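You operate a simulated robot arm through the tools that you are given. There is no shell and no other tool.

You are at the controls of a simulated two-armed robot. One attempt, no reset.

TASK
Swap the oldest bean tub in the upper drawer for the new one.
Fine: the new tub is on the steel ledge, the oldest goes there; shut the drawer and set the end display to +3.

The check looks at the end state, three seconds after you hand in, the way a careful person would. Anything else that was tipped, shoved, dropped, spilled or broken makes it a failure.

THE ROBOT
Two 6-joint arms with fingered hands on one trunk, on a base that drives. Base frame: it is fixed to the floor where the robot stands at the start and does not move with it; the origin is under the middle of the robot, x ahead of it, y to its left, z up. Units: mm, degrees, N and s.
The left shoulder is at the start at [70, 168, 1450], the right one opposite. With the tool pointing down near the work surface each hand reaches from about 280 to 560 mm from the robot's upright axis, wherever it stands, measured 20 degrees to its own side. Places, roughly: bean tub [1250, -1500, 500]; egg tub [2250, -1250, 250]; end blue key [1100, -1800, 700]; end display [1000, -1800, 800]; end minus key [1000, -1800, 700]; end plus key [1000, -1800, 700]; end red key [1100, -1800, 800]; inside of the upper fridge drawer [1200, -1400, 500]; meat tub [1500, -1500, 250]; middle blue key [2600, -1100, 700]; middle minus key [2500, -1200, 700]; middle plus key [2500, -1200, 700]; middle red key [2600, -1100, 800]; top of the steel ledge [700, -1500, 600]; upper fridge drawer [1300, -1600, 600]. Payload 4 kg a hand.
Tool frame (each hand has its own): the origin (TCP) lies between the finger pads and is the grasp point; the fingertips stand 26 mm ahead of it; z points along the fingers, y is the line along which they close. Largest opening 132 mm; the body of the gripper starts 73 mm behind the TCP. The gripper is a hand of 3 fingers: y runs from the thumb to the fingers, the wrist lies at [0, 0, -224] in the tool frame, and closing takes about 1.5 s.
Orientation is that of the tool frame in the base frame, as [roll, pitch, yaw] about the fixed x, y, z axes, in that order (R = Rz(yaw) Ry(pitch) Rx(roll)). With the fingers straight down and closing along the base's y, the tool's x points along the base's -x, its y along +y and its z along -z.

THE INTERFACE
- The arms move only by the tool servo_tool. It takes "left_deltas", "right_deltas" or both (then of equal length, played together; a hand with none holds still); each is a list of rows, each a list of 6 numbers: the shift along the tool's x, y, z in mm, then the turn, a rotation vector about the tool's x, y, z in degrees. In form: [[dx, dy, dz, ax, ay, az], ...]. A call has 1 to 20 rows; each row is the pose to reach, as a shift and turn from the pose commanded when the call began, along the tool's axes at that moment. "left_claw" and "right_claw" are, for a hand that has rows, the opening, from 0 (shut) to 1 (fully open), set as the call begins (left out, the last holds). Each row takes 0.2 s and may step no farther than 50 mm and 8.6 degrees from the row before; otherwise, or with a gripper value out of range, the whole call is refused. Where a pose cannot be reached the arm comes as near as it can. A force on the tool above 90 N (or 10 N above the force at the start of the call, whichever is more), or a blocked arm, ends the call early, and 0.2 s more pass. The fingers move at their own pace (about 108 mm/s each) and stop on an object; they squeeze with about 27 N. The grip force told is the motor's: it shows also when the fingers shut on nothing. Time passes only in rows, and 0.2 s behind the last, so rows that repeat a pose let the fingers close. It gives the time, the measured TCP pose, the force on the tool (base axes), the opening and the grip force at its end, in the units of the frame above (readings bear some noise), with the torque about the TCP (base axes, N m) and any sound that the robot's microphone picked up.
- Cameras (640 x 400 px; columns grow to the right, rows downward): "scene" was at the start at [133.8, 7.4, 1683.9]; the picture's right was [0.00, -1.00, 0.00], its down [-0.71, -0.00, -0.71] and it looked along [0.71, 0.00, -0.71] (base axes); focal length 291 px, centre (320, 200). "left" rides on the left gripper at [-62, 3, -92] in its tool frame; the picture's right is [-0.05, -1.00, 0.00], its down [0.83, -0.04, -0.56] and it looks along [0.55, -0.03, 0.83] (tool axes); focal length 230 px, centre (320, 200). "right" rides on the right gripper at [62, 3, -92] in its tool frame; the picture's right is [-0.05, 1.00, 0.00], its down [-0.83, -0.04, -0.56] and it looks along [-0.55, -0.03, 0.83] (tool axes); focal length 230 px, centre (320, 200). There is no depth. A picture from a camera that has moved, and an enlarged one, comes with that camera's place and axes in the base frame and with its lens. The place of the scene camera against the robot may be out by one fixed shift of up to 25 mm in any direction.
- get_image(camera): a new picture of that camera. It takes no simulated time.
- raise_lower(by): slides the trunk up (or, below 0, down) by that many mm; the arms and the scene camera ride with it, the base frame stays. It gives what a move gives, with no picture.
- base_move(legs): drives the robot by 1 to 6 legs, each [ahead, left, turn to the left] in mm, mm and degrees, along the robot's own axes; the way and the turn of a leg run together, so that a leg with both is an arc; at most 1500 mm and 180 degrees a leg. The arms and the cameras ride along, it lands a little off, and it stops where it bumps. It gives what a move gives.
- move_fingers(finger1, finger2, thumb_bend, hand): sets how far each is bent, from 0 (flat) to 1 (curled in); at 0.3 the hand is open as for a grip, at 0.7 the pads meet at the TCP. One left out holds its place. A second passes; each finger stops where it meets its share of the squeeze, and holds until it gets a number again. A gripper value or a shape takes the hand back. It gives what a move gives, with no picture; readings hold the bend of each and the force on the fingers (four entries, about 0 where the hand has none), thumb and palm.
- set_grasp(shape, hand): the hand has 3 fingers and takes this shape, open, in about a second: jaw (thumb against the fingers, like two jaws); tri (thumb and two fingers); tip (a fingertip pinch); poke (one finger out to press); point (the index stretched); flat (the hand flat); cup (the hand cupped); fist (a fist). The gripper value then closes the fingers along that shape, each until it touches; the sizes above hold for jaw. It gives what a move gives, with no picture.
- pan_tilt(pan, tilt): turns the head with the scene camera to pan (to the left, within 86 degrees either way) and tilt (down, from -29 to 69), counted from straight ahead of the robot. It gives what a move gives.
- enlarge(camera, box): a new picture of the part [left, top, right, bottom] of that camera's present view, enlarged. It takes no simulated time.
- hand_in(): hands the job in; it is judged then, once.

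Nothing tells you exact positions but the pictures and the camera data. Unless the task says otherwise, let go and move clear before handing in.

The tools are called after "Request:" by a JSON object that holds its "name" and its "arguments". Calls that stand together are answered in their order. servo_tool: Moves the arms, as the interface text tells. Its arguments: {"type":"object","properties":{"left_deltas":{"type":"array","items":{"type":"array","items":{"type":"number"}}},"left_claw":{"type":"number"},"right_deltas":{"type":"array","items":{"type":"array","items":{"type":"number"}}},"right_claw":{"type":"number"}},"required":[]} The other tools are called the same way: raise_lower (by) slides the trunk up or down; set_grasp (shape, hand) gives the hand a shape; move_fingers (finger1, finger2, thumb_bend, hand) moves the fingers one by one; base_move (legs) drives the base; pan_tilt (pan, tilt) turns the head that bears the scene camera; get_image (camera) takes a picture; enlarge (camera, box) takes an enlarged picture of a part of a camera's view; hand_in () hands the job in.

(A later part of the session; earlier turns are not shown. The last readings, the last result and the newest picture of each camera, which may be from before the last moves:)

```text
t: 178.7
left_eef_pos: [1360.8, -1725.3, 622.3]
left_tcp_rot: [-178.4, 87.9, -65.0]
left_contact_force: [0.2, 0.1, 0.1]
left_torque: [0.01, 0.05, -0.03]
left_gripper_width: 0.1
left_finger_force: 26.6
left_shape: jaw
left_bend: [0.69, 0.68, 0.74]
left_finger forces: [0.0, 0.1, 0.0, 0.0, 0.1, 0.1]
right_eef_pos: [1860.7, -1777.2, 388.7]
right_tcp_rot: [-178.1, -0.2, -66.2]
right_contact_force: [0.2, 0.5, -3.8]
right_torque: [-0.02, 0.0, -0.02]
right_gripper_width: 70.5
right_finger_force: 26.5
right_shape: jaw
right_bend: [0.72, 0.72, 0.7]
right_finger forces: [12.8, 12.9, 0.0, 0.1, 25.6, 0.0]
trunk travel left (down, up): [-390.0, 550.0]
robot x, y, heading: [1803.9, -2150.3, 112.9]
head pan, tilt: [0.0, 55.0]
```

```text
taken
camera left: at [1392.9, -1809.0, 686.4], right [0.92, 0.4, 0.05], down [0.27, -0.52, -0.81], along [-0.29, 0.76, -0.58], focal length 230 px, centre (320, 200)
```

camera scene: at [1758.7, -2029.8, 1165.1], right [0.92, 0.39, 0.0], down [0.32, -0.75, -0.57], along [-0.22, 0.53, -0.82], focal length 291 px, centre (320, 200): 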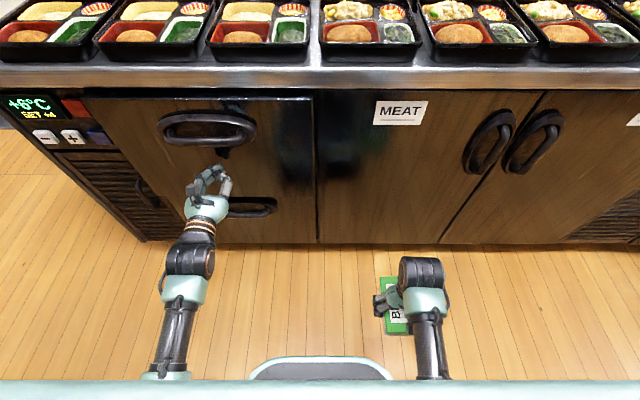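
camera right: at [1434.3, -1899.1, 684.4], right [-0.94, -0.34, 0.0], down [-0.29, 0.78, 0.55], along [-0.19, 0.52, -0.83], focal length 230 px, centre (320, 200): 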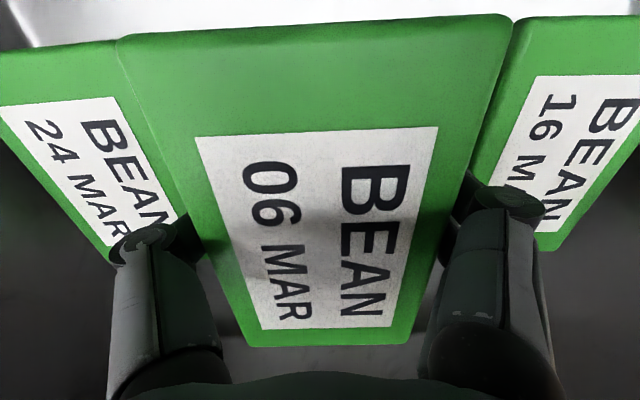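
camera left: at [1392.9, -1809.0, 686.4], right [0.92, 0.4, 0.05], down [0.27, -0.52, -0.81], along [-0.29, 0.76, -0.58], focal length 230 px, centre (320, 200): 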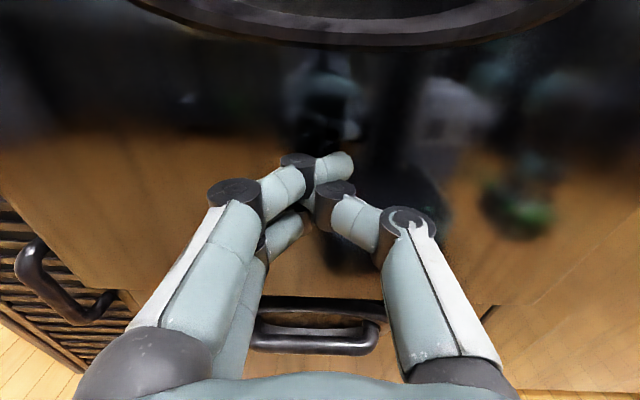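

The drawer is nearly in. I finish with the arm, slowly and force-limited.

Request:
{"name": "servo_tool", "arguments": {"left_deltas": [[0, 0, 8, 0, 0, 0], [0, 0, 16, 0, 0, 0], [0, 0, 24, 0, 0, 0], [0, 0, 32, 0, 0, 0], [0, 0, 40, 0, 0, 0], [0, 0, 48, 0, 0, 0], [0, 0, 56, 0, 0, 0], [0, 0, 64, 0, 0, 0], [0, 0, 72, 0, 0, 0], [0, 0, 80, 0, 0, 0]]}}

Request:
{"name": "get_image", "arguments": {"camera": "scene"}}

```text
t: 180.6
left_eef_pos: [1339.7, -1678.0, 622.2]
left_tcp_rot: [180.0, 88.1, -66.3]
left_contact_force: [22.4, -46.1, 12.9]
left_torque: [0.41, 0.23, 0.02]
left_gripper_width: 0.1
left_finger_force: 27.0
left_shape: jaw
left_bend: [0.73, 0.73, 0.79]
left_finger forces: [15.9, 14.4, 0.1, 0.1, 59.0, 0.0]
right_eef_pos: [1861.6, -1781.0, 390.5]
right_tcp_rot: [-178.1, 0.2, -65.9]
right_contact_force: [-0.2, -0.8, -3.1]
right_torque: [0.01, -0.03, 0.04]
right_gripper_width: 70.7
right_finger_force: 27.0
right_shape: jaw
right_bend: [0.72, 0.72, 0.7]
right_finger forces: [12.8, 12.8, 0.0, 0.0, 25.6, 0.0]
trunk travel left (down, up): [-390.0, 550.0]
robot x, y, heading: [1804.6, -2152.9, 113.1]
head pan, tilt: [0.0, 55.0]
stopped in row 9 (left hand): the force on the tool passed its limit at 96 N (the readings are from after the stop); the commanded pose is now the measured one
```

```text
taken
camera scene: at [1764.3, -2040.1, 1166.4], right [0.92, 0.4, 0.0], down [0.32, -0.75, -0.58], along [-0.23, 0.53, -0.82], focal length 291 px, centre (320, 200)
```

scene: 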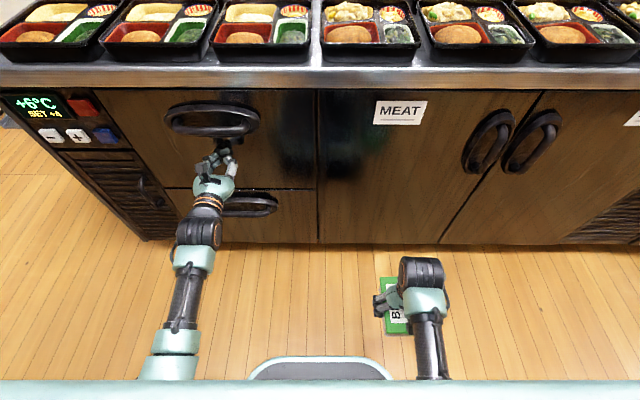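

The drawer is home (the push ended against its stop). I draw the hand back and check that it is flush.

Request:
{"name": "servo_tool", "arguments": {"left_deltas": [[0, 0, -20, 0, 0, 0], [0, 0, -40, 0, 0, 0], [0, 0, -60, 0, 0, 0], [0, 0, -80, 0, 0, 0]]}}

Request:
{"name": "base_move", "arguments": {"legs": [[-120, 0, 0]]}}

Request:
{"name": "pan_tilt", "arguments": {"pan": 15, "tilt": 35}}

Request:
{"name": "get_image", "arguments": {"camera": "scene"}}

```text
t: 181.6
left_eef_pos: [1366.9, -1745.2, 619.6]
left_tcp_rot: [-179.2, 87.4, -65.7]
left_contact_force: [-0.3, 0.0, 0.0]
left_torque: [0.02, -0.02, 0.0]
left_gripper_width: 0.1
left_finger_force: 27.1
left_shape: jaw
left_bend: [0.69, 0.69, 0.75]
left_finger forces: [0.0, 0.0, 0.1, 0.1, 0.0, 0.0]
right_eef_pos: [1860.5, -1779.4, 390.0]
right_tcp_rot: [-178.1, -0.1, -66.0]
right_contact_force: [1.1, 0.1, -3.4]
right_torque: [0.02, 0.0, 0.03]
right_gripper_width: 70.7
right_finger_force: 27.1
right_shape: jaw
right_bend: [0.72, 0.72, 0.7]
right_finger forces: [12.7, 12.9, 0.0, 0.0, 25.6, 0.1]
trunk travel left (down, up): [-390.0, 550.0]
robot x, y, heading: [1803.1, -2150.9, 113.4]
head pan, tilt: [0.0, 55.0]
```

```text
t: 182.8
left_eef_pos: [1413.6, -1854.7, 620.3]
left_tcp_rot: [-178.7, 87.5, -65.3]
left_contact_force: [-0.6, 0.8, -0.3]
left_torque: [0.0, 0.0, 0.01]
left_gripper_width: 0.0
left_finger_force: 26.8
left_shape: jaw
left_bend: [0.69, 0.69, 0.75]
left_finger forces: [0.0, 0.1, 0.1, 0.0, 0.0, 0.0]
right_eef_pos: [1907.9, -1890.2, 390.0]
right_tcp_rot: [-178.2, -0.2, -66.0]
right_contact_force: [-0.6, 0.1, -2.1]
right_torque: [-0.02, 0.0, -0.01]
right_gripper_width: 70.8
right_finger_force: 26.7
right_shape: jaw
right_bend: [0.72, 0.72, 0.7]
right_finger forces: [12.8, 13.0, 0.0, 0.0, 25.6, 0.1]
trunk travel left (down, up): [-390.0, 550.0]
robot x, y, heading: [1854.6, -2262.3, 113.0]
head pan, tilt: [0.0, 55.0]
```

```text
t: 183.7
left_eef_pos: [1414.3, -1854.8, 620.3]
left_tcp_rot: [-178.6, 87.4, -65.2]
left_contact_force: [0.4, -0.2, -0.1]
left_torque: [0.03, -0.04, 0.0]
left_gripper_width: 0.0
left_finger_force: 26.5
left_shape: jaw
left_bend: [0.69, 0.69, 0.75]
left_finger forces: [0.0, 0.0, 0.0, 0.0, 0.0, 0.0]
right_eef_pos: [1908.3, -1889.5, 389.2]
right_tcp_rot: [-178.1, -0.1, -66.0]
right_contact_force: [0.0, 0.2, -3.2]
right_torque: [0.02, 0.02, 0.01]
right_gripper_width: 70.6
right_finger_force: 26.9
right_shape: jaw
right_bend: [0.72, 0.72, 0.7]
right_finger forces: [12.8, 12.9, 0.0, 0.1, 25.6, 0.0]
trunk travel left (down, up): [-390.0, 550.0]
robot x, y, heading: [1856.4, -2261.5, 113.0]
head pan, tilt: [15.0, 35.0]
```

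```text
taken
camera scene: at [1781.0, -2140.4, 1193.4], right [0.79, 0.62, 0.0], down [0.35, -0.45, -0.82], along [-0.51, 0.64, -0.57], focal length 291 px, centre (320, 200)
```

scene: 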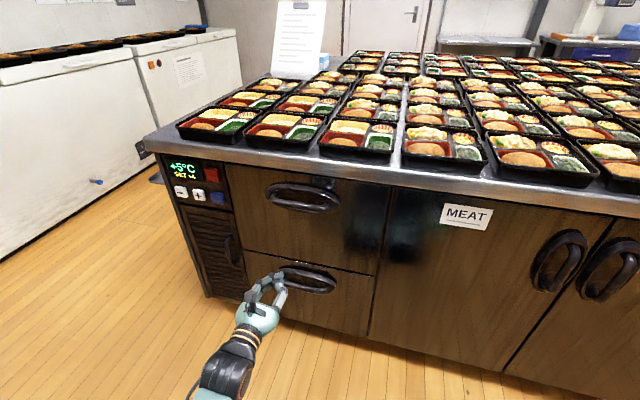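

Request:
{"name": "enlarge", "arguments": {"camera": "scene", "box": [150, 130, 410, 310]}}

```text
2.22 times, centred on (280, 220) of scene
camera zoom: at [1781.0, -2140.4, 1193.4], right [0.79, 0.62, 0.0], down [0.35, -0.45, -0.82], along [-0.51, 0.64, -0.57], focal length 648 px, centre (409, 156)
```

zoom: 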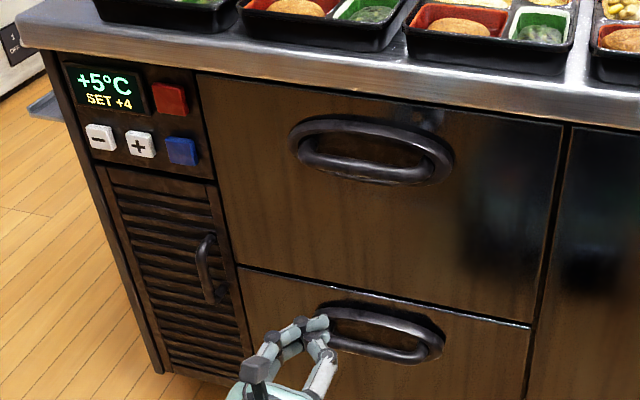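

The drawer is shut flush; the panel shows +5 °C, SET +4. Next I form a poking finger with the left hand and move over to the minus key (about n≈185, z≈693).

Request:
{"name": "set_grasp", "arguments": {"hand": "left", "shape": "poke"}}

Request:
{"name": "base_move", "arguments": {"legs": [[0, 390, 0]]}}

Request:
{"name": "raise_lower", "arguments": {"by": 70}}

Request:
{"name": "get_image", "arguments": {"camera": "left"}}

Request:
{"name": "get_image", "arguments": {"camera": "scene"}}

```text
t: 184.6
left_eef_pos: [1414.8, -1855.1, 619.4]
left_tcp_rot: [-178.7, 87.4, -65.3]
left_contact_force: [0.7, 1.0, -0.4]
left_torque: [0.0, 0.0, 0.01]
left_gripper_width: 0.0
left_finger_force: 0.0
left_shape: poke
left_bend: [0.99, 0.99, 1.0]
left_finger forces: [0.0, 0.0, 0.0, 0.0, 0.0, 0.0]
right_eef_pos: [1908.1, -1889.7, 388.7]
right_tcp_rot: [-178.0, -0.1, -66.0]
right_contact_force: [-0.6, -0.1, -3.1]
right_torque: [0.01, 0.02, 0.03]
right_gripper_width: 70.8
right_finger_force: 27.0
right_shape: jaw
right_bend: [0.72, 0.72, 0.7]
right_finger forces: [12.9, 12.8, 0.0, 0.0, 25.6, 0.0]
trunk travel left (down, up): [-390.0, 550.0]
robot x, y, heading: [1851.1, -2262.0, 113.2]
head pan, tilt: [15.0, 35.0]
```

```text
t: 187.0
left_eef_pos: [1055.9, -2010.8, 620.3]
left_tcp_rot: [-178.0, 87.4, -64.3]
left_contact_force: [-0.1, -0.3, -0.4]
left_torque: [0.01, 0.03, -0.02]
left_gripper_width: 0.0
left_finger_force: 0.1
left_shape: poke
left_bend: [0.99, 0.99, 1.0]
left_finger forces: [0.1, 0.0, 0.0, 0.1, 0.0, 0.0]
right_eef_pos: [1548.7, -2042.4, 389.4]
right_tcp_rot: [-178.0, -0.1, -65.8]
right_contact_force: [-0.1, -0.9, -2.3]
right_torque: [0.02, -0.01, -0.01]
right_gripper_width: 70.8
right_finger_force: 26.8
right_shape: jaw
right_bend: [0.72, 0.72, 0.7]
right_finger forces: [12.8, 13.0, 0.1, 0.0, 25.6, 0.0]
trunk travel left (down, up): [-390.0, 550.0]
robot x, y, heading: [1497.7, -2416.0, 113.4]
head pan, tilt: [15.0, 35.0]
```

```text
t: 188.1
left_eef_pos: [1056.4, -2010.0, 689.5]
left_tcp_rot: [-178.5, 87.4, -64.8]
left_contact_force: [-0.4, 0.1, -1.2]
left_torque: [-0.03, -0.02, -0.04]
left_gripper_width: 0.0
left_finger_force: 0.0
left_shape: poke
left_bend: [0.99, 0.99, 1.0]
left_finger forces: [0.0, 0.1, 0.0, 0.1, 0.0, 0.0]
right_eef_pos: [1548.8, -2042.4, 458.9]
right_tcp_rot: [-178.1, -0.3, -65.9]
right_contact_force: [0.1, 0.0, -3.6]
right_torque: [0.01, -0.01, 0.01]
right_gripper_width: 70.8
right_finger_force: 26.7
right_shape: jaw
right_bend: [0.72, 0.72, 0.7]
right_finger forces: [12.9, 12.9, 0.2, 0.0, 25.6, 0.1]
trunk travel left (down, up): [-460.0, 480.0]
robot x, y, heading: [1495.5, -2416.5, 113.6]
head pan, tilt: [15.0, 35.0]
```

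```text
taken
camera left: at [1088.5, -2093.0, 753.8], right [0.91, 0.4, 0.05], down [0.28, -0.53, -0.8], along [-0.3, 0.75, -0.59], focal length 230 px, centre (320, 200)
```

left: 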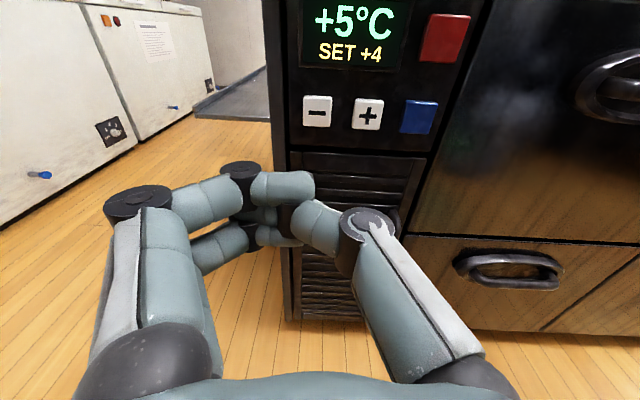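

```text
taken
camera scene: at [1423.8, -2293.9, 1263.5], right [0.78, 0.62, 0.0], down [0.36, -0.45, -0.82], along [-0.51, 0.64, -0.57], focal length 291 px, centre (320, 200)
```

scene: 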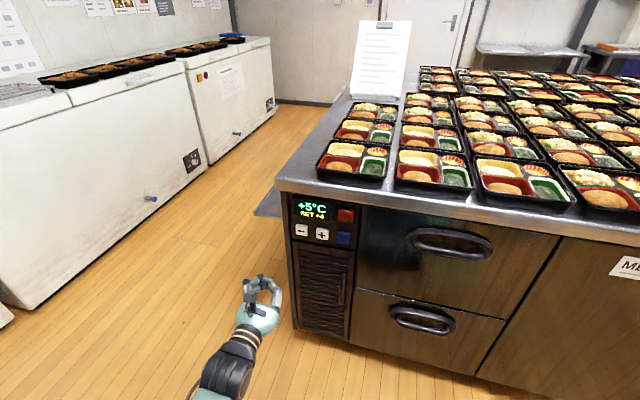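

The hand shows all fingers curled. I open the value along the poke shape to see which finger stretches out.

Request:
{"name": "servo_tool", "arguments": {"left_deltas": [[0, 0, 0, 0, 0, 0], [0, 0, 0, 0, 0, 0], [0, 0, 0, 0, 0, 0], [0, 0, 0, 0, 0, 0], [0, 0, 0, 0, 0, 0]], "left_claw": 1}}

Request:
{"name": "get_image", "arguments": {"camera": "left"}}

```text
t: 189.3
left_eef_pos: [1056.1, -2009.7, 689.0]
left_tcp_rot: [-178.7, 87.4, -65.1]
left_contact_force: [-0.3, 0.5, -0.2]
left_torque: [-0.01, 0.02, 0.01]
left_gripper_width: 0.0
left_finger_force: 0.0
left_shape: poke
left_bend: [0.99, 0.99, 1.0]
left_finger forces: [0.1, 0.1, 0.1, 0.1, 0.1, 0.1]
right_eef_pos: [1550.4, -2042.9, 458.9]
right_tcp_rot: [-178.1, -0.1, -65.8]
right_contact_force: [-0.7, -0.5, -3.3]
right_torque: [0.0, -0.04, 0.01]
right_gripper_width: 70.6
right_finger_force: 26.2
right_shape: jaw
right_bend: [0.72, 0.72, 0.7]
right_finger forces: [12.8, 12.9, 0.1, 0.1, 25.6, 0.0]
trunk travel left (down, up): [-460.0, 480.0]
robot x, y, heading: [1493.0, -2416.4, 113.4]
head pan, tilt: [15.0, 35.0]
```

```text
taken
camera left: at [1088.6, -2093.1, 753.9], right [0.91, 0.4, 0.05], down [0.28, -0.52, -0.8], along [-0.3, 0.75, -0.59], focal length 230 px, centre (320, 200)
```

left: 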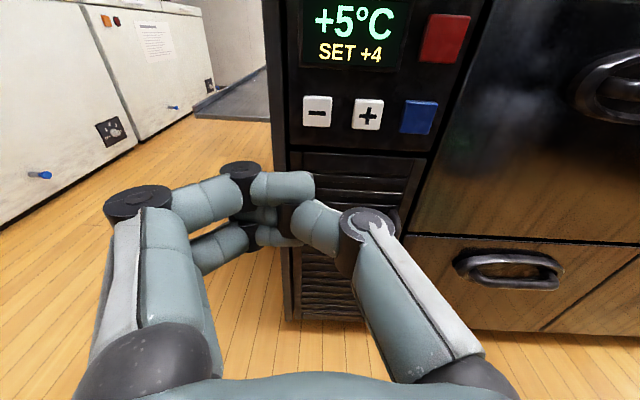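

Still curled; I stretch one finger directly.

Request:
{"name": "move_fingers", "arguments": {"hand": "left", "finger1": 0.5, "finger2": 1, "thumb_bend": 1}}

Request:
{"name": "get_image", "arguments": {"camera": "left"}}

```text
t: 190.3
left_eef_pos: [1056.0, -2010.4, 689.3]
left_tcp_rot: [-178.7, 87.3, -65.0]
left_contact_force: [-1.5, -0.3, -0.7]
left_torque: [-0.05, 0.0, 0.02]
left_gripper_width: 11.4
left_finger_force: 0.0
left_shape: fingers
left_bend: [0.77, 0.92, 0.87]
left_finger forces: [0.0, 0.0, 0.1, 0.0, 0.2, 0.1]
right_eef_pos: [1549.7, -2042.3, 459.4]
right_tcp_rot: [-178.1, -0.1, -65.8]
right_contact_force: [0.1, 0.4, -2.5]
right_torque: [-0.03, 0.0, 0.03]
right_gripper_width: 70.7
right_finger_force: 27.0
right_shape: jaw
right_bend: [0.72, 0.72, 0.7]
right_finger forces: [12.8, 12.9, 0.0, 0.0, 25.7, 0.0]
trunk travel left (down, up): [-460.0, 480.0]
robot x, y, heading: [1494.5, -2412.6, 113.5]
head pan, tilt: [15.0, 35.0]
```

```text
taken
camera left: at [1088.6, -2093.1, 753.9], right [0.91, 0.4, 0.05], down [0.28, -0.52, -0.8], along [-0.3, 0.75, -0.59], focal length 230 px, centre (320, 200)
```

left: 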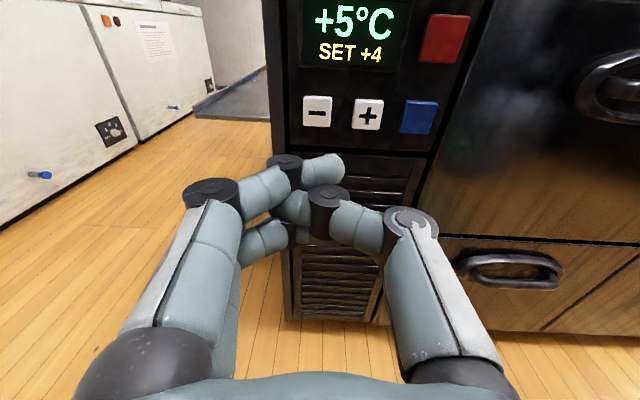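

Request:
{"name": "move_fingers", "arguments": {"hand": "left", "finger1": 0.4, "finger2": 1, "thumb_bend": 1}}

Request:
{"name": "get_image", "arguments": {"camera": "left"}}

```text
t: 191.3
left_eef_pos: [1055.8, -2010.5, 689.7]
left_tcp_rot: [-178.7, 87.4, -65.0]
left_contact_force: [-0.2, 0.0, 0.0]
left_torque: [0.0, -0.01, -0.04]
left_gripper_width: 10.8
left_finger_force: 0.1
left_shape: fingers
left_bend: [0.76, 0.91, 0.86]
left_finger forces: [0.0, 0.0, 0.0, 0.1, 0.0, 0.0]
right_eef_pos: [1550.0, -2042.9, 459.2]
right_tcp_rot: [-178.2, -0.1, -65.8]
right_contact_force: [0.2, 0.1, -3.0]
right_torque: [0.01, 0.01, -0.02]
right_gripper_width: 70.4
right_finger_force: 26.8
right_shape: jaw
right_bend: [0.72, 0.72, 0.7]
right_finger forces: [12.8, 12.9, 0.1, 0.0, 25.6, 0.0]
trunk travel left (down, up): [-460.0, 480.0]
robot x, y, heading: [1501.2, -2417.3, 113.5]
head pan, tilt: [15.0, 35.0]
```

```text
taken
camera left: at [1088.6, -2093.1, 754.0], right [0.91, 0.4, 0.05], down [0.28, -0.52, -0.8], along [-0.3, 0.75, -0.59], focal length 230 px, centre (320, 200)
```

left: 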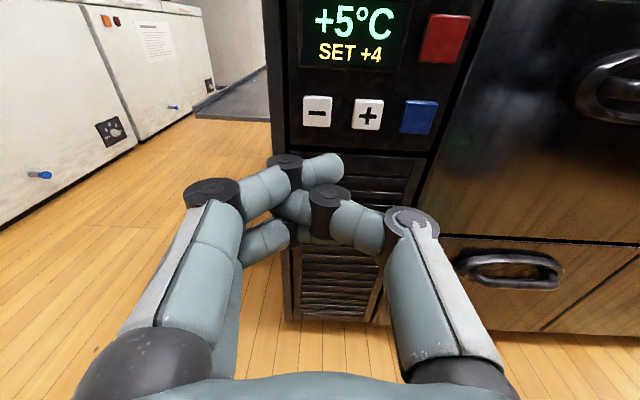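

The fingers seem interlocked. I reset the hand to the open jaw shape first, then try the pointing shape.

Request:
{"name": "set_grasp", "arguments": {"hand": "left", "shape": "jaw"}}

Request:
{"name": "set_grasp", "arguments": {"hand": "left", "shape": "point"}}

Request:
{"name": "get_image", "arguments": {"camera": "left"}}

```text
t: 192.2
left_eef_pos: [1056.7, -2010.3, 688.8]
left_tcp_rot: [-178.7, 87.3, -64.9]
left_contact_force: [-0.1, -0.4, 0.1]
left_torque: [-0.03, 0.03, 0.03]
left_gripper_width: 132.0
left_finger_force: 0.2
left_shape: jaw
left_bend: [0.3, 0.3, 0.3]
left_finger forces: [0.1, 0.1, 0.0, 0.0, 0.0, 0.1]
right_eef_pos: [1549.6, -2042.6, 459.8]
right_tcp_rot: [-178.1, -0.1, -65.8]
right_contact_force: [-0.4, -0.3, -3.2]
right_torque: [-0.02, -0.01, 0.01]
right_gripper_width: 70.7
right_finger_force: 27.0
right_shape: jaw
right_bend: [0.72, 0.72, 0.7]
right_finger forces: [12.8, 12.9, 0.0, 0.0, 25.6, 0.0]
trunk travel left (down, up): [-460.0, 480.0]
robot x, y, heading: [1494.1, -2414.3, 113.3]
head pan, tilt: [15.0, 35.0]
```

```text
t: 193.1
left_eef_pos: [1056.3, -2010.1, 689.4]
left_tcp_rot: [-178.7, 87.4, -65.1]
left_contact_force: [-0.1, 0.4, -0.2]
left_torque: [0.03, -0.01, 0.01]
left_gripper_width: 0.3
left_finger_force: 0.1
left_shape: point
left_bend: [0.14, 1.0, 0.49]
left_finger forces: [0.0, 0.0, 0.0, 0.0, 0.0, 0.0]
right_eef_pos: [1550.0, -2043.0, 458.6]
right_tcp_rot: [-178.0, -0.1, -65.8]
right_contact_force: [0.0, 0.5, -2.8]
right_torque: [-0.03, -0.01, -0.01]
right_gripper_width: 70.3
right_finger_force: 26.7
right_shape: jaw
right_bend: [0.72, 0.72, 0.7]
right_finger forces: [12.8, 12.9, 0.0, 0.0, 25.6, 0.0]
trunk travel left (down, up): [-460.0, 480.0]
robot x, y, heading: [1498.6, -2418.8, 113.5]
head pan, tilt: [15.0, 35.0]
```

```text
taken
camera left: at [1088.6, -2093.1, 754.0], right [0.91, 0.4, 0.05], down [0.28, -0.52, -0.8], along [-0.3, 0.75, -0.59], focal length 230 px, centre (320, 200)
```

left: 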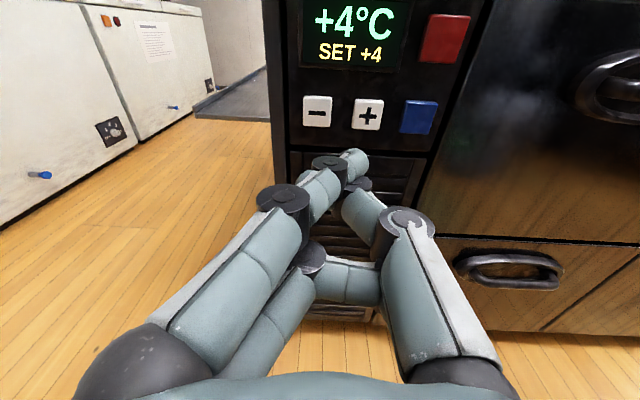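

The index finger is now stretched (display +4 °C, SET +4). By the hand camera the minus key is at n≈180, z≈671; I align the fingertip with it and drive closer.

Request:
{"name": "servo_tool", "arguments": {"left_deltas": [[10, 9, 0, 0, 0, 0], [20, 18, 0, 0, 0, 0], [28, 26, 0, 0, 0, 0], [28, 26, 0, 0, 0, 0]]}}

Request:
{"name": "base_move", "arguments": {"legs": [[110, 0, 0]]}}

Request:
{"name": "get_image", "arguments": {"camera": "left"}}

Request:
{"name": "get_image", "arguments": {"camera": "scene"}}

```text
t: 194.1
left_eef_pos: [1033.2, -2021.9, 661.4]
left_tcp_rot: [-178.8, 87.3, -65.1]
left_contact_force: [-0.8, -0.2, -0.1]
left_torque: [0.0, -0.01, 0.03]
left_gripper_width: 0.0
left_finger_force: 0.0
left_shape: point
left_bend: [0.15, 1.0, 0.5]
left_finger forces: [0.0, 0.0, 0.0, 0.0, 0.0, 0.0]
right_eef_pos: [1550.3, -2042.7, 459.0]
right_tcp_rot: [-178.2, -0.1, -65.8]
right_contact_force: [-0.3, 0.0, -3.3]
right_torque: [0.02, 0.01, 0.05]
right_gripper_width: 71.1
right_finger_force: 26.9
right_shape: jaw
right_bend: [0.72, 0.72, 0.7]
right_finger forces: [12.8, 13.0, 0.1, 0.0, 25.5, 0.0]
trunk travel left (down, up): [-460.0, 480.0]
robot x, y, heading: [1495.2, -2418.7, 113.6]
head pan, tilt: [15.0, 35.0]
```

```text
t: 195.3
left_eef_pos: [991.2, -1919.4, 660.9]
left_tcp_rot: [-178.6, 87.4, -65.1]
left_contact_force: [-0.5, -0.1, -0.4]
left_torque: [0.01, -0.05, 0.03]
left_gripper_width: 0.0
left_finger_force: 0.1
left_shape: point
left_bend: [0.16, 1.0, 0.51]
left_finger forces: [0.0, 0.0, 0.0, 0.1, 0.0, 0.0]
right_eef_pos: [1506.8, -1942.0, 457.4]
right_tcp_rot: [-178.2, -0.2, -66.0]
right_contact_force: [0.1, -0.3, -3.0]
right_torque: [-0.03, -0.02, -0.01]
right_gripper_width: 70.8
right_finger_force: 26.2
right_shape: jaw
right_bend: [0.72, 0.72, 0.7]
right_finger forces: [12.8, 12.9, 0.0, 0.0, 25.6, 0.0]
trunk travel left (down, up): [-460.0, 480.0]
robot x, y, heading: [1450.6, -2311.0, 113.3]
head pan, tilt: [15.0, 35.0]
```

```text
taken
camera left: at [1022.4, -2002.9, 725.5], right [0.91, 0.4, 0.05], down [0.28, -0.53, -0.8], along [-0.29, 0.75, -0.59], focal length 230 px, centre (320, 200)
```

left: 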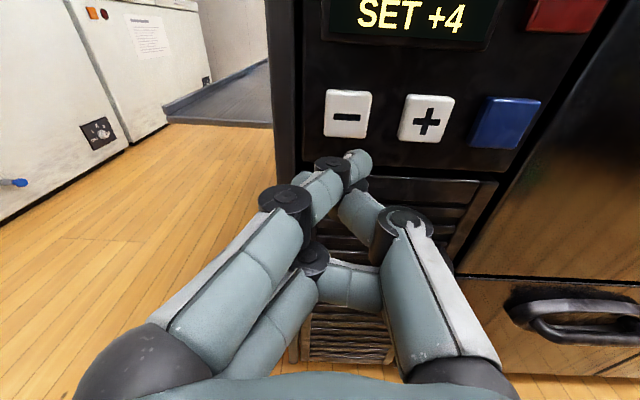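

```text
taken
camera scene: at [1380.0, -2191.8, 1263.4], right [0.78, 0.62, 0.0], down [0.36, -0.45, -0.82], along [-0.51, 0.64, -0.57], focal length 291 px, centre (320, 200)
```

scene: 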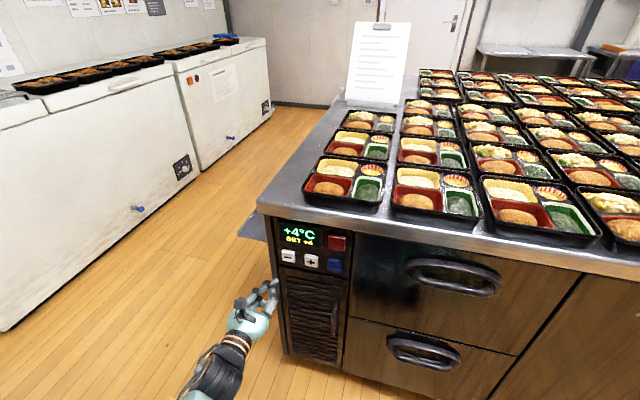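

The fingertip lines up with the minus key, which is about 50 mm ahead. I raise it 4 mm and advance carefully.

Request:
{"name": "servo_tool", "arguments": {"left_deltas": [[-4, 0, 10, 0, 0, 0], [-4, 0, 20, 0, 0, 0], [-4, 0, 28, 0, 0, 0], [-4, 0, 28, 0, 0, 0]]}}

Request:
{"name": "get_image", "arguments": {"camera": "left"}}

```text
t: 196.3
left_eef_pos: [977.8, -1894.9, 664.5]
left_tcp_rot: [-178.6, 87.4, -65.0]
left_contact_force: [-0.4, -0.6, 0.1]
left_torque: [0.01, -0.04, -0.02]
left_gripper_width: 0.0
left_finger_force: 0.0
left_shape: point
left_bend: [0.16, 1.0, 0.51]
left_finger forces: [0.0, 0.0, 0.1, 0.0, 0.0, 0.0]
right_eef_pos: [1506.6, -1942.5, 459.1]
right_tcp_rot: [-178.0, -0.2, -65.9]
right_contact_force: [-0.3, 0.3, -3.3]
right_torque: [-0.01, 0.0, 0.01]
right_gripper_width: 70.8
right_finger_force: 27.0
right_shape: jaw
right_bend: [0.72, 0.72, 0.7]
right_finger forces: [12.7, 12.9, 0.0, 0.0, 25.6, 0.0]
trunk travel left (down, up): [-460.0, 480.0]
robot x, y, heading: [1449.6, -2314.2, 113.2]
head pan, tilt: [15.0, 35.0]
```

```text
taken
camera left: at [1010.7, -1977.8, 728.2], right [0.91, 0.4, 0.05], down [0.28, -0.53, -0.8], along [-0.29, 0.75, -0.59], focal length 230 px, centre (320, 200)
```

left: 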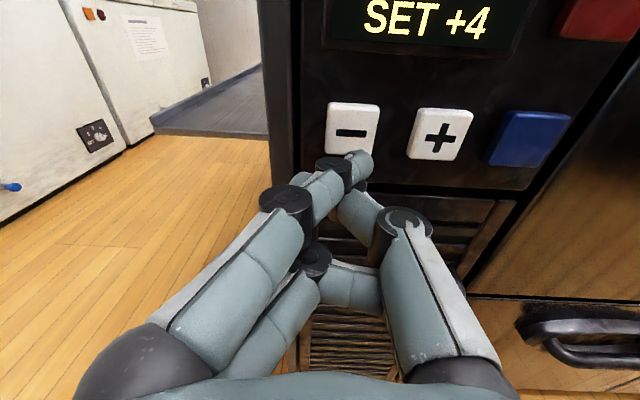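

Request:
{"name": "servo_tool", "arguments": {"left_deltas": [[-2, 0, 8, 0, 0, 0], [-3, 0, 15, 0, 0, 0], [-3, 0, 20, 0, 0, 0], [-3, 0, 20, 0, 0, 0]]}}

Request:
{"name": "get_image", "arguments": {"camera": "left"}}

```text
t: 197.3
left_eef_pos: [971.8, -1876.0, 665.5]
left_tcp_rot: [-178.6, 87.4, -65.0]
left_contact_force: [0.2, 0.4, 0.4]
left_torque: [0.0, 0.03, -0.03]
left_gripper_width: 0.0
left_finger_force: 0.0
left_shape: point
left_bend: [0.16, 1.0, 0.52]
left_finger forces: [0.0, 0.1, 0.0, 0.1, 0.0, 0.0]
right_eef_pos: [1506.8, -1942.5, 459.0]
right_tcp_rot: [-178.2, -0.2, -65.9]
right_contact_force: [0.3, -0.5, -3.0]
right_torque: [-0.05, 0.0, -0.02]
right_gripper_width: 71.0
right_finger_force: 26.8
right_shape: jaw
right_bend: [0.72, 0.72, 0.7]
right_finger forces: [12.9, 12.9, 0.0, 0.0, 25.6, 0.0]
trunk travel left (down, up): [-460.0, 480.0]
robot x, y, heading: [1452.5, -2317.2, 113.4]
head pan, tilt: [15.0, 35.0]
```

```text
taken
camera left: at [1003.1, -1959.3, 730.9], right [0.91, 0.4, 0.05], down [0.28, -0.53, -0.8], along [-0.29, 0.75, -0.59], focal length 230 px, centre (320, 200)
```

left: 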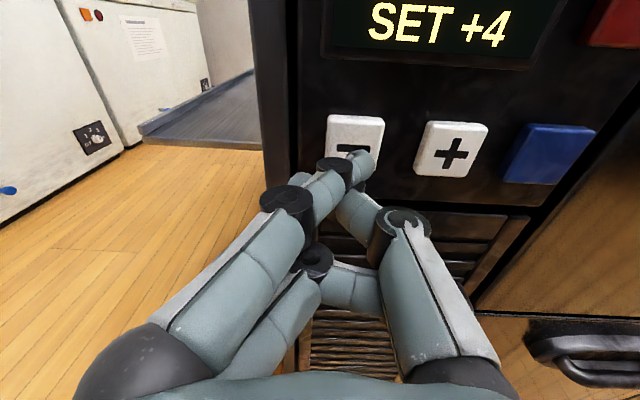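

The fingertip is right before the minus key. I advance in small steps until it presses.

Request:
{"name": "servo_tool", "arguments": {"left_deltas": [[0, 0, 4, 0, 0, 0], [0, 0, 8, 0, 0, 0], [0, 0, 8, 0, 0, 0]]}}

Request:
{"name": "enlarge", "arguments": {"camera": "left", "box": [280, 0, 520, 200]}}

```text
t: 198.1
left_eef_pos: [968.8, -1869.6, 666.2]
left_tcp_rot: [-178.3, 87.4, -64.7]
left_contact_force: [0.3, -0.1, 0.0]
left_torque: [0.01, 0.0, 0.02]
left_gripper_width: 0.0
left_finger_force: 0.0
left_shape: point
left_bend: [0.16, 1.0, 0.52]
left_finger forces: [0.1, 0.0, 0.0, 0.0, 0.0, 0.0]
right_eef_pos: [1506.4, -1942.0, 458.9]
right_tcp_rot: [-178.2, -0.2, -65.9]
right_contact_force: [0.6, 0.2, -2.1]
right_torque: [0.04, -0.01, 0.02]
right_gripper_width: 70.8
right_finger_force: 26.7
right_shape: jaw
right_bend: [0.72, 0.72, 0.7]
right_finger forces: [12.9, 13.0, 0.1, 0.0, 25.7, 0.0]
trunk travel left (down, up): [-460.0, 480.0]
robot x, y, heading: [1453.7, -2313.9, 113.2]
head pan, tilt: [15.0, 35.0]
```

```text
2.00 times, centred on (400, 100) of left
camera zoom: at [1000.5, -1951.8, 730.5], right [0.91, 0.4, 0.05], down [0.28, -0.53, -0.8], along [-0.29, 0.75, -0.59], focal length 460 px, centre (160, 400)
```

zoom: 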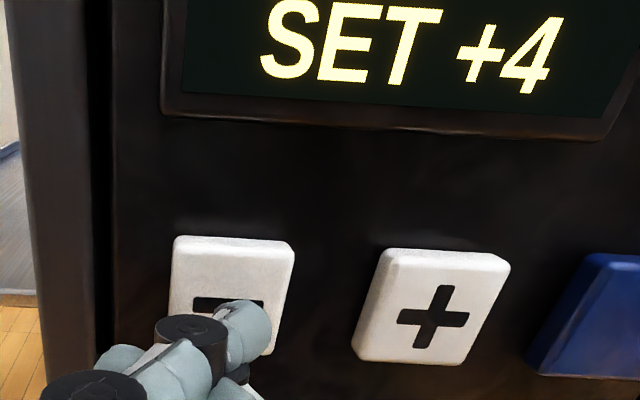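

Request:
{"name": "servo_tool", "arguments": {"left_deltas": [[0, 0, 3, 0, 0, 0], [0, 0, 6, 0, 0, 0], [0, 0, 6, 0, 0, 0]]}}

Request:
{"name": "enlarge", "arguments": {"camera": "left", "box": [280, 0, 520, 200]}}

```text
t: 198.9
left_eef_pos: [965.0, -1862.8, 664.7]
left_tcp_rot: [-178.8, 87.5, -65.2]
left_contact_force: [-0.2, -0.6, -0.3]
left_torque: [-0.01, -0.01, 0.0]
left_gripper_width: 0.0
left_finger_force: 0.1
left_shape: point
left_bend: [0.18, 1.0, 0.52]
left_finger forces: [0.1, 0.0, 0.0, 0.1, 0.1, 0.0]
right_eef_pos: [1507.0, -1942.3, 459.1]
right_tcp_rot: [-178.1, -0.3, -65.9]
right_contact_force: [0.6, 0.5, -3.7]
right_torque: [0.03, 0.0, -0.02]
right_gripper_width: 70.9
right_finger_force: 27.2
right_shape: jaw
right_bend: [0.72, 0.72, 0.7]
right_finger forces: [12.9, 12.9, 0.0, 0.0, 25.6, 0.1]
trunk travel left (down, up): [-460.0, 480.0]
robot x, y, heading: [1451.8, -2315.4, 113.1]
head pan, tilt: [15.0, 35.0]
```

```text
2.00 times, centred on (400, 100) of left
camera zoom: at [998.2, -1946.3, 729.7], right [0.91, 0.4, 0.05], down [0.28, -0.53, -0.8], along [-0.29, 0.75, -0.59], focal length 460 px, centre (160, 400)
```

zoom: 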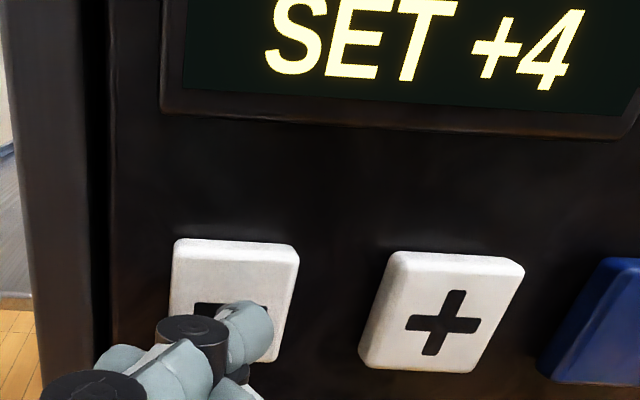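

Request:
{"name": "servo_tool", "arguments": {"left_deltas": [[0, 0, 2, 0, 0, 0], [0, 0, 4, 0, 0, 0], [0, 0, 4, 0, 0, 0]]}}

Request:
{"name": "enlarge", "arguments": {"camera": "left", "box": [280, 0, 520, 200]}}

```text
t: 199.7
left_eef_pos: [964.2, -1860.0, 665.7]
left_tcp_rot: [-178.3, 87.4, -64.7]
left_contact_force: [0.3, 0.0, 0.0]
left_torque: [-0.02, 0.01, -0.01]
left_gripper_width: 0.1
left_finger_force: 0.0
left_shape: point
left_bend: [0.19, 1.0, 0.52]
left_finger forces: [0.0, 0.0, 0.0, 0.0, 0.0, 0.1]
right_eef_pos: [1506.8, -1942.4, 459.1]
right_tcp_rot: [-178.1, -0.2, -65.8]
right_contact_force: [0.9, -0.4, -2.9]
right_torque: [0.01, -0.01, 0.02]
right_gripper_width: 70.7
right_finger_force: 26.5
right_shape: jaw
right_bend: [0.72, 0.72, 0.7]
right_finger forces: [12.7, 12.9, 0.0, 0.0, 25.6, 0.0]
trunk travel left (down, up): [-460.0, 480.0]
robot x, y, heading: [1451.3, -2312.5, 113.4]
head pan, tilt: [15.0, 35.0]
```

```text
2.00 times, centred on (400, 100) of left
camera zoom: at [995.8, -1943.2, 730.0], right [0.91, 0.4, 0.05], down [0.28, -0.53, -0.8], along [-0.29, 0.75, -0.59], focal length 460 px, centre (160, 400)
```

zoom: 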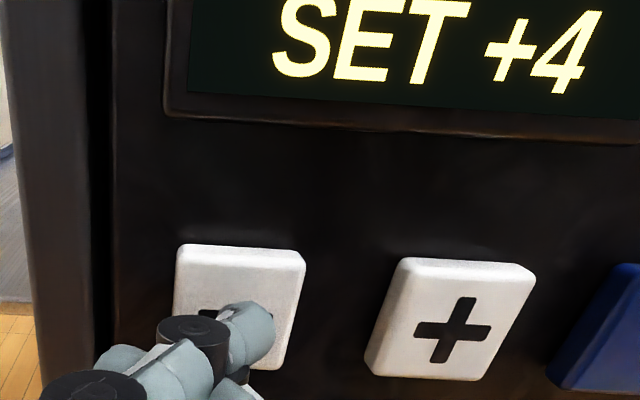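

Request:
{"name": "servo_tool", "arguments": {"left_deltas": [[0, 0, 3, 0, 0, 0], [0, 0, 6, 0, 0, 0], [0, 0, 6, 0, 0, 0]]}}

Request:
{"name": "enlarge", "arguments": {"camera": "left", "box": [280, 0, 520, 200]}}

```text
t: 200.5
left_eef_pos: [962.4, -1853.0, 665.3]
left_tcp_rot: [-178.4, 87.4, -64.8]
left_contact_force: [0.4, -0.3, 1.0]
left_torque: [0.0, 0.0, 0.01]
left_gripper_width: 0.0
left_finger_force: 0.1
left_shape: point
left_bend: [0.2, 1.0, 0.52]
left_finger forces: [0.0, 0.0, 0.1, 0.0, 0.0, 0.0]
right_eef_pos: [1506.9, -1941.3, 459.0]
right_tcp_rot: [-178.1, -0.2, -66.0]
right_contact_force: [-0.5, 0.0, -3.5]
right_torque: [0.01, 0.01, -0.01]
right_gripper_width: 70.8
right_finger_force: 27.4
right_shape: jaw
right_bend: [0.72, 0.72, 0.7]
right_finger forces: [12.8, 12.9, 0.0, 0.0, 25.7, 0.1]
trunk travel left (down, up): [-460.0, 480.0]
robot x, y, heading: [1453.1, -2315.4, 113.2]
head pan, tilt: [15.0, 35.0]
```

```text
2.00 times, centred on (400, 100) of left
camera zoom: at [993.7, -1937.0, 729.4], right [0.91, 0.4, 0.05], down [0.28, -0.53, -0.8], along [-0.29, 0.75, -0.59], focal length 460 px, centre (160, 400)
```

zoom: 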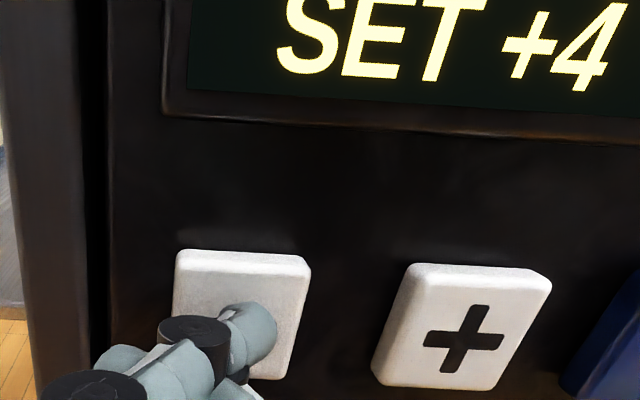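

Request:
{"name": "servo_tool", "arguments": {"left_deltas": [[0, 0, 3, 0, 0, 0], [0, 0, 6, 0, 0, 0], [0, 0, 6, 0, 0, 0]]}}

Request:
{"name": "enlarge", "arguments": {"camera": "left", "box": [280, 0, 520, 200]}}

```text
t: 201.3
left_eef_pos: [959.0, -1849.0, 664.4]
left_tcp_rot: [-179.0, 87.4, -65.3]
left_contact_force: [0.2, -2.7, 0.6]
left_torque: [0.03, 0.01, -0.04]
left_gripper_width: 0.4
left_finger_force: 0.1
left_shape: point
left_bend: [0.22, 1.0, 0.52]
left_finger forces: [0.0, 0.1, 0.1, 0.0, 0.1, 0.0]
right_eef_pos: [1507.2, -1942.6, 458.3]
right_tcp_rot: [-178.0, -0.3, -66.0]
right_contact_force: [-0.8, -0.2, -3.5]
right_torque: [-0.02, -0.01, 0.01]
right_gripper_width: 70.5
right_finger_force: 27.4
right_shape: jaw
right_bend: [0.72, 0.72, 0.7]
right_finger forces: [12.8, 12.9, 0.0, 0.0, 25.6, 0.0]
trunk travel left (down, up): [-460.0, 480.0]
robot x, y, heading: [1449.6, -2315.2, 113.4]
head pan, tilt: [15.0, 35.0]
heard: click
```

```text
2.00 times, centred on (400, 100) of left
camera zoom: at [991.3, -1931.9, 729.6], right [0.91, 0.4, 0.05], down [0.28, -0.53, -0.8], along [-0.3, 0.75, -0.59], focal length 460 px, centre (160, 400)
```

zoom: 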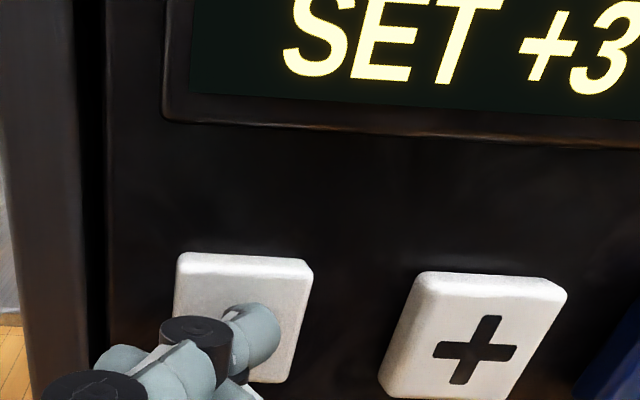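

Click heard and the display now reads SET +3. I pull the finger straight back.

Request:
{"name": "servo_tool", "arguments": {"left_deltas": [[0, 0, -15, 0, 0, 0], [0, 0, -40, 0, 0, 0], [0, 0, -70, 0, 0, 0], [0, 0, -100, 0, 0, 0]]}}

Request:
{"name": "get_image", "arguments": {"camera": "left"}}

```text
t: 202.3
left_eef_pos: [999.2, -1939.8, 669.2]
left_tcp_rot: [-179.6, 87.3, -66.2]
left_contact_force: [0.4, 0.1, -0.8]
left_torque: [0.01, 0.0, -0.01]
left_gripper_width: 0.1
left_finger_force: 0.0
left_shape: point
left_bend: [0.21, 1.0, 0.52]
left_finger forces: [0.0, 0.1, 0.0, 0.1, 0.0, 0.1]
right_eef_pos: [1507.3, -1943.1, 459.6]
right_tcp_rot: [-178.1, 0.0, -65.9]
right_contact_force: [0.8, 0.7, -2.9]
right_torque: [0.04, -0.01, 0.01]
right_gripper_width: 70.6
right_finger_force: 26.6
right_shape: jaw
right_bend: [0.72, 0.72, 0.7]
right_finger forces: [12.9, 12.9, 0.1, 0.0, 25.6, 0.1]
trunk travel left (down, up): [-460.0, 480.0]
robot x, y, heading: [1455.1, -2315.8, 113.4]
head pan, tilt: [15.0, 35.0]
```

```text
taken
camera left: at [1031.2, -2023.6, 733.7], right [0.91, 0.4, 0.05], down [0.28, -0.53, -0.8], along [-0.3, 0.75, -0.59], focal length 230 px, centre (320, 200)
```

left: 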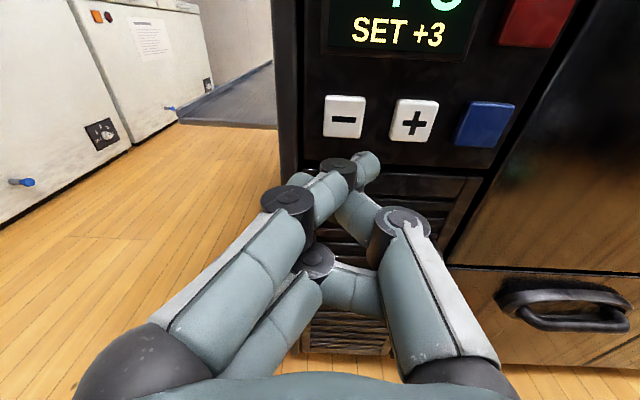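

The display holds SET +3. I return the left hand to its normal open, tool-down posture before driving the old tub to the ledge.

Request:
{"name": "base_move", "arguments": {"legs": [[-60, 0, 0]]}}

Request:
{"name": "set_grasp", "arguments": {"hand": "left", "shape": "jaw"}}

Request:
{"name": "servo_tool", "arguments": {"left_deltas": [[12, 0, -20, 0, 8, 0], [24, 0, -40, 0, 16, 0], [36, 0, -60, 0, 24, 0], [48, 0, -80, 0, 32, 0], [60, 0, -100, 0, 40, 0], [72, 0, -120, 0, 48, 0], [84, 0, -140, 0, 56, 0], [96, 0, -160, 0, 64, 0], [108, 0, -175, 0, 72, 0], [120, 0, -190, 0, 80, 0], [130, 0, -200, 0, 87.3, 0], [130, 0, -200, 0, 87.3, 0]]}}

Request:
{"name": "get_image", "arguments": {"camera": "scene"}}

```text
t: 203.2
left_eef_pos: [1022.5, -1995.3, 670.9]
left_tcp_rot: [-178.7, 87.4, -65.1]
left_contact_force: [-0.1, 0.1, -0.6]
left_torque: [0.02, 0.01, -0.04]
left_gripper_width: 0.0
left_finger_force: 0.1
left_shape: point
left_bend: [0.21, 1.0, 0.52]
left_finger forces: [0.0, 0.0, 0.1, 0.0, 0.0, 0.0]
right_eef_pos: [1531.4, -1996.7, 458.7]
right_tcp_rot: [-178.1, -0.1, -65.9]
right_contact_force: [-0.1, -0.7, -3.0]
right_torque: [-0.01, -0.01, 0.0]
right_gripper_width: 71.0
right_finger_force: 27.0
right_shape: jaw
right_bend: [0.72, 0.72, 0.7]
right_finger forces: [12.8, 12.9, 0.0, 0.1, 25.6, 0.0]
trunk travel left (down, up): [-460.0, 480.0]
robot x, y, heading: [1475.8, -2369.6, 113.7]
head pan, tilt: [15.0, 35.0]
```

```text
t: 204.1
left_eef_pos: [1022.4, -1996.0, 669.0]
left_tcp_rot: [-179.0, 87.4, -65.5]
left_contact_force: [0.9, 0.1, -0.1]
left_torque: [-0.02, -0.02, -0.02]
left_gripper_width: 94.8
left_finger_force: 0.1
left_shape: jaw
left_bend: [0.3, 0.78, 0.3]
left_finger forces: [0.1, 0.0, 0.0, 0.1, 0.1, 0.0]
right_eef_pos: [1530.9, -1997.8, 459.0]
right_tcp_rot: [-178.0, -0.2, -65.9]
right_contact_force: [-0.7, 0.8, -3.0]
right_torque: [0.03, 0.0, 0.0]
right_gripper_width: 70.4
right_finger_force: 27.3
right_shape: jaw
right_bend: [0.72, 0.72, 0.7]
right_finger forces: [12.8, 12.9, 0.0, 0.0, 25.5, 0.1]
trunk travel left (down, up): [-460.0, 480.0]
robot x, y, heading: [1476.6, -2373.3, 113.4]
head pan, tilt: [15.0, 35.0]
```

```text
t: 206.7
left_eef_pos: [1105.2, -2184.3, 547.7]
left_tcp_rot: [-179.9, 0.1, -66.6]
left_contact_force: [0.7, -0.2, -0.3]
left_torque: [-0.03, -0.01, 0.0]
left_gripper_width: 95.0
left_finger_force: 0.1
left_shape: jaw
left_bend: [0.3, 0.78, 0.3]
left_finger forces: [0.1, 0.0, 0.0, 0.1, 0.1, 0.0]
right_eef_pos: [1530.9, -1997.2, 459.6]
right_tcp_rot: [-178.1, -0.1, -65.9]
right_contact_force: [0.1, -0.1, -3.4]
right_torque: [-0.03, 0.03, 0.0]
right_gripper_width: 70.5
right_finger_force: 27.4
right_shape: jaw
right_bend: [0.72, 0.72, 0.7]
right_finger forces: [12.8, 12.9, 0.0, 0.0, 25.6, 0.0]
trunk travel left (down, up): [-460.0, 480.0]
robot x, y, heading: [1475.8, -2369.1, 113.2]
head pan, tilt: [15.0, 35.0]
```

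```text
taken
camera scene: at [1404.2, -2248.2, 1263.5], right [0.78, 0.62, 0.0], down [0.36, -0.45, -0.82], along [-0.51, 0.64, -0.57], focal length 291 px, centre (320, 200)
```

scene: 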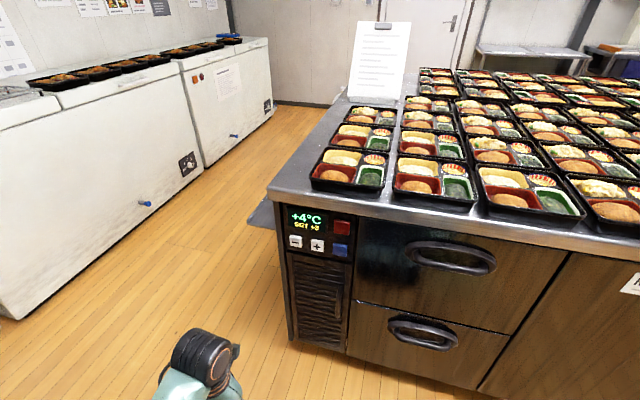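

Both hands are ready. I raise the trunk to ledge-working height, strafe left to the end aisle and drive along it towards the ledge.

Request:
{"name": "raise_lower", "arguments": {"by": 340}}

Request:
{"name": "base_move", "arguments": {"legs": [[0, 1130, 0]]}}

Request:
{"name": "pan_tilt", "arguments": {"pan": 0, "tilt": 40}}

Request:
{"name": "get_image", "arguments": {"camera": "scene"}}

```text
t: 210.1
left_eef_pos: [1105.4, -2183.6, 887.1]
left_tcp_rot: [-179.9, 0.0, -66.3]
left_contact_force: [0.4, -0.2, -0.5]
left_torque: [-0.01, -0.01, 0.0]
left_gripper_width: 95.3
left_finger_force: 0.1
left_shape: jaw
left_bend: [0.3, 0.78, 0.3]
left_finger forces: [0.0, 0.0, 0.0, 0.1, 0.0, 0.0]
right_eef_pos: [1530.9, -1998.0, 798.8]
right_tcp_rot: [-178.1, -0.1, -65.9]
right_contact_force: [-0.4, 0.5, -3.4]
right_torque: [-0.04, 0.01, 0.0]
right_gripper_width: 70.6
right_finger_force: 27.5
right_shape: jaw
right_bend: [0.72, 0.72, 0.7]
right_finger forces: [12.8, 12.9, 0.0, 0.0, 25.5, 0.0]
trunk travel left (down, up): [-800.0, 140.0]
robot x, y, heading: [1477.3, -2369.7, 113.5]
head pan, tilt: [15.0, 35.0]
```

```text
t: 215.8
left_eef_pos: [74.3, -2629.7, 886.3]
left_tcp_rot: [180.0, 0.1, -66.3]
left_contact_force: [-0.9, -0.1, 0.3]
left_torque: [0.01, 0.03, -0.02]
left_gripper_width: 95.0
left_finger_force: 0.0
left_shape: jaw
left_bend: [0.3, 0.77, 0.3]
left_finger forces: [0.0, 0.0, 0.0, 0.0, 0.1, 0.1]
right_eef_pos: [498.3, -2442.1, 799.1]
right_tcp_rot: [-178.1, -0.1, -65.7]
right_contact_force: [0.2, 0.4, -2.6]
right_torque: [-0.04, 0.0, 0.02]
right_gripper_width: 70.7
right_finger_force: 26.6
right_shape: jaw
right_bend: [0.72, 0.72, 0.7]
right_finger forces: [12.9, 12.9, 0.1, 0.1, 25.7, 0.1]
trunk travel left (down, up): [-800.0, 140.0]
robot x, y, heading: [444.7, -2815.8, 113.5]
head pan, tilt: [15.0, 35.0]
```

```text
t: 216.6
left_eef_pos: [73.8, -2631.0, 887.1]
left_tcp_rot: [-179.9, 0.2, -66.2]
left_contact_force: [0.5, -1.0, 0.2]
left_torque: [-0.01, -0.03, 0.0]
left_gripper_width: 94.7
left_finger_force: 0.0
left_shape: jaw
left_bend: [0.3, 0.77, 0.3]
left_finger forces: [0.0, 0.1, 0.0, 0.1, 0.0, 0.0]
right_eef_pos: [499.2, -2443.7, 798.7]
right_tcp_rot: [-178.1, -0.2, -65.7]
right_contact_force: [0.1, 0.6, -3.2]
right_torque: [-0.01, -0.03, -0.01]
right_gripper_width: 70.9
right_finger_force: 27.5
right_shape: jaw
right_bend: [0.72, 0.72, 0.7]
right_finger forces: [12.8, 12.8, 0.1, 0.0, 25.6, 0.1]
trunk travel left (down, up): [-800.0, 140.0]
robot x, y, heading: [443.4, -2813.5, 113.6]
head pan, tilt: [0.0, 40.0]
```

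```text
taken
camera scene: at [393.9, -2685.2, 1596.0], right [0.92, 0.4, 0.0], down [0.26, -0.59, -0.77], along [-0.31, 0.7, -0.64], focal length 291 px, centre (320, 200)
```

scene: 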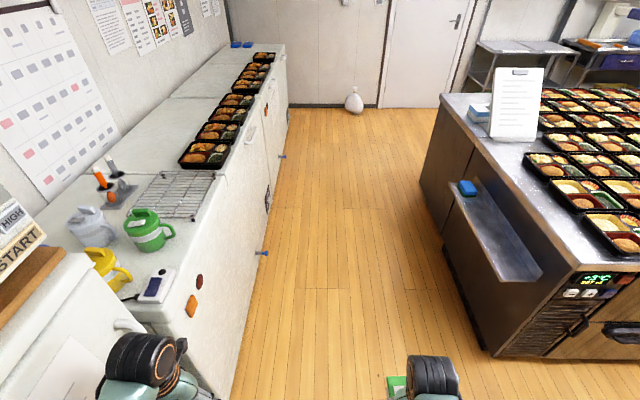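

The aisle is clear and the display even shows +3. I shift slightly right, drive ahead alongside the table's end, and turn 45° right towards the ledge.

Request:
{"name": "base_move", "arguments": {"legs": [[0, -100, 0], [800, 0, 0], [0, 0, -45.5]]}}

Request:
{"name": "get_image", "arguments": {"camera": "scene"}}

```text
t: 223.7
left_eef_pos: [89.7, -1655.4, 887.4]
left_tcp_rot: [-180.0, 0.0, -111.8]
left_contact_force: [-0.4, 0.3, 0.2]
left_torque: [-0.01, -0.02, -0.02]
left_gripper_width: 95.1
left_finger_force: 0.1
left_shape: jaw
left_bend: [0.3, 0.77, 0.3]
left_finger forces: [0.1, 0.0, 0.0, 0.0, 0.0, 0.1]
right_eef_pos: [522.7, -1825.5, 799.8]
right_tcp_rot: [-178.1, -0.1, -111.1]
right_contact_force: [0.0, 0.9, -2.9]
right_torque: [-0.02, 0.02, 0.0]
right_gripper_width: 70.8
right_finger_force: 26.9
right_shape: jaw
right_bend: [0.72, 0.72, 0.7]
right_finger forces: [12.6, 12.8, 0.1, 0.0, 25.2, 0.1]
trunk travel left (down, up): [-800.0, 140.0]
robot x, y, heading: [219.2, -2051.6, 68.2]
head pan, tilt: [0.0, 40.0]
```

```text
taken
camera scene: at [271.8, -1918.2, 1596.0], right [0.93, -0.37, 0.0], down [-0.24, -0.6, -0.77], along [0.29, 0.71, -0.64], focal length 291 px, centre (320, 200)
```

scene: 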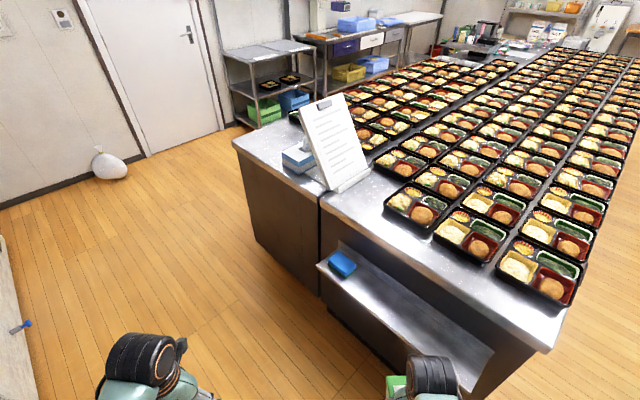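

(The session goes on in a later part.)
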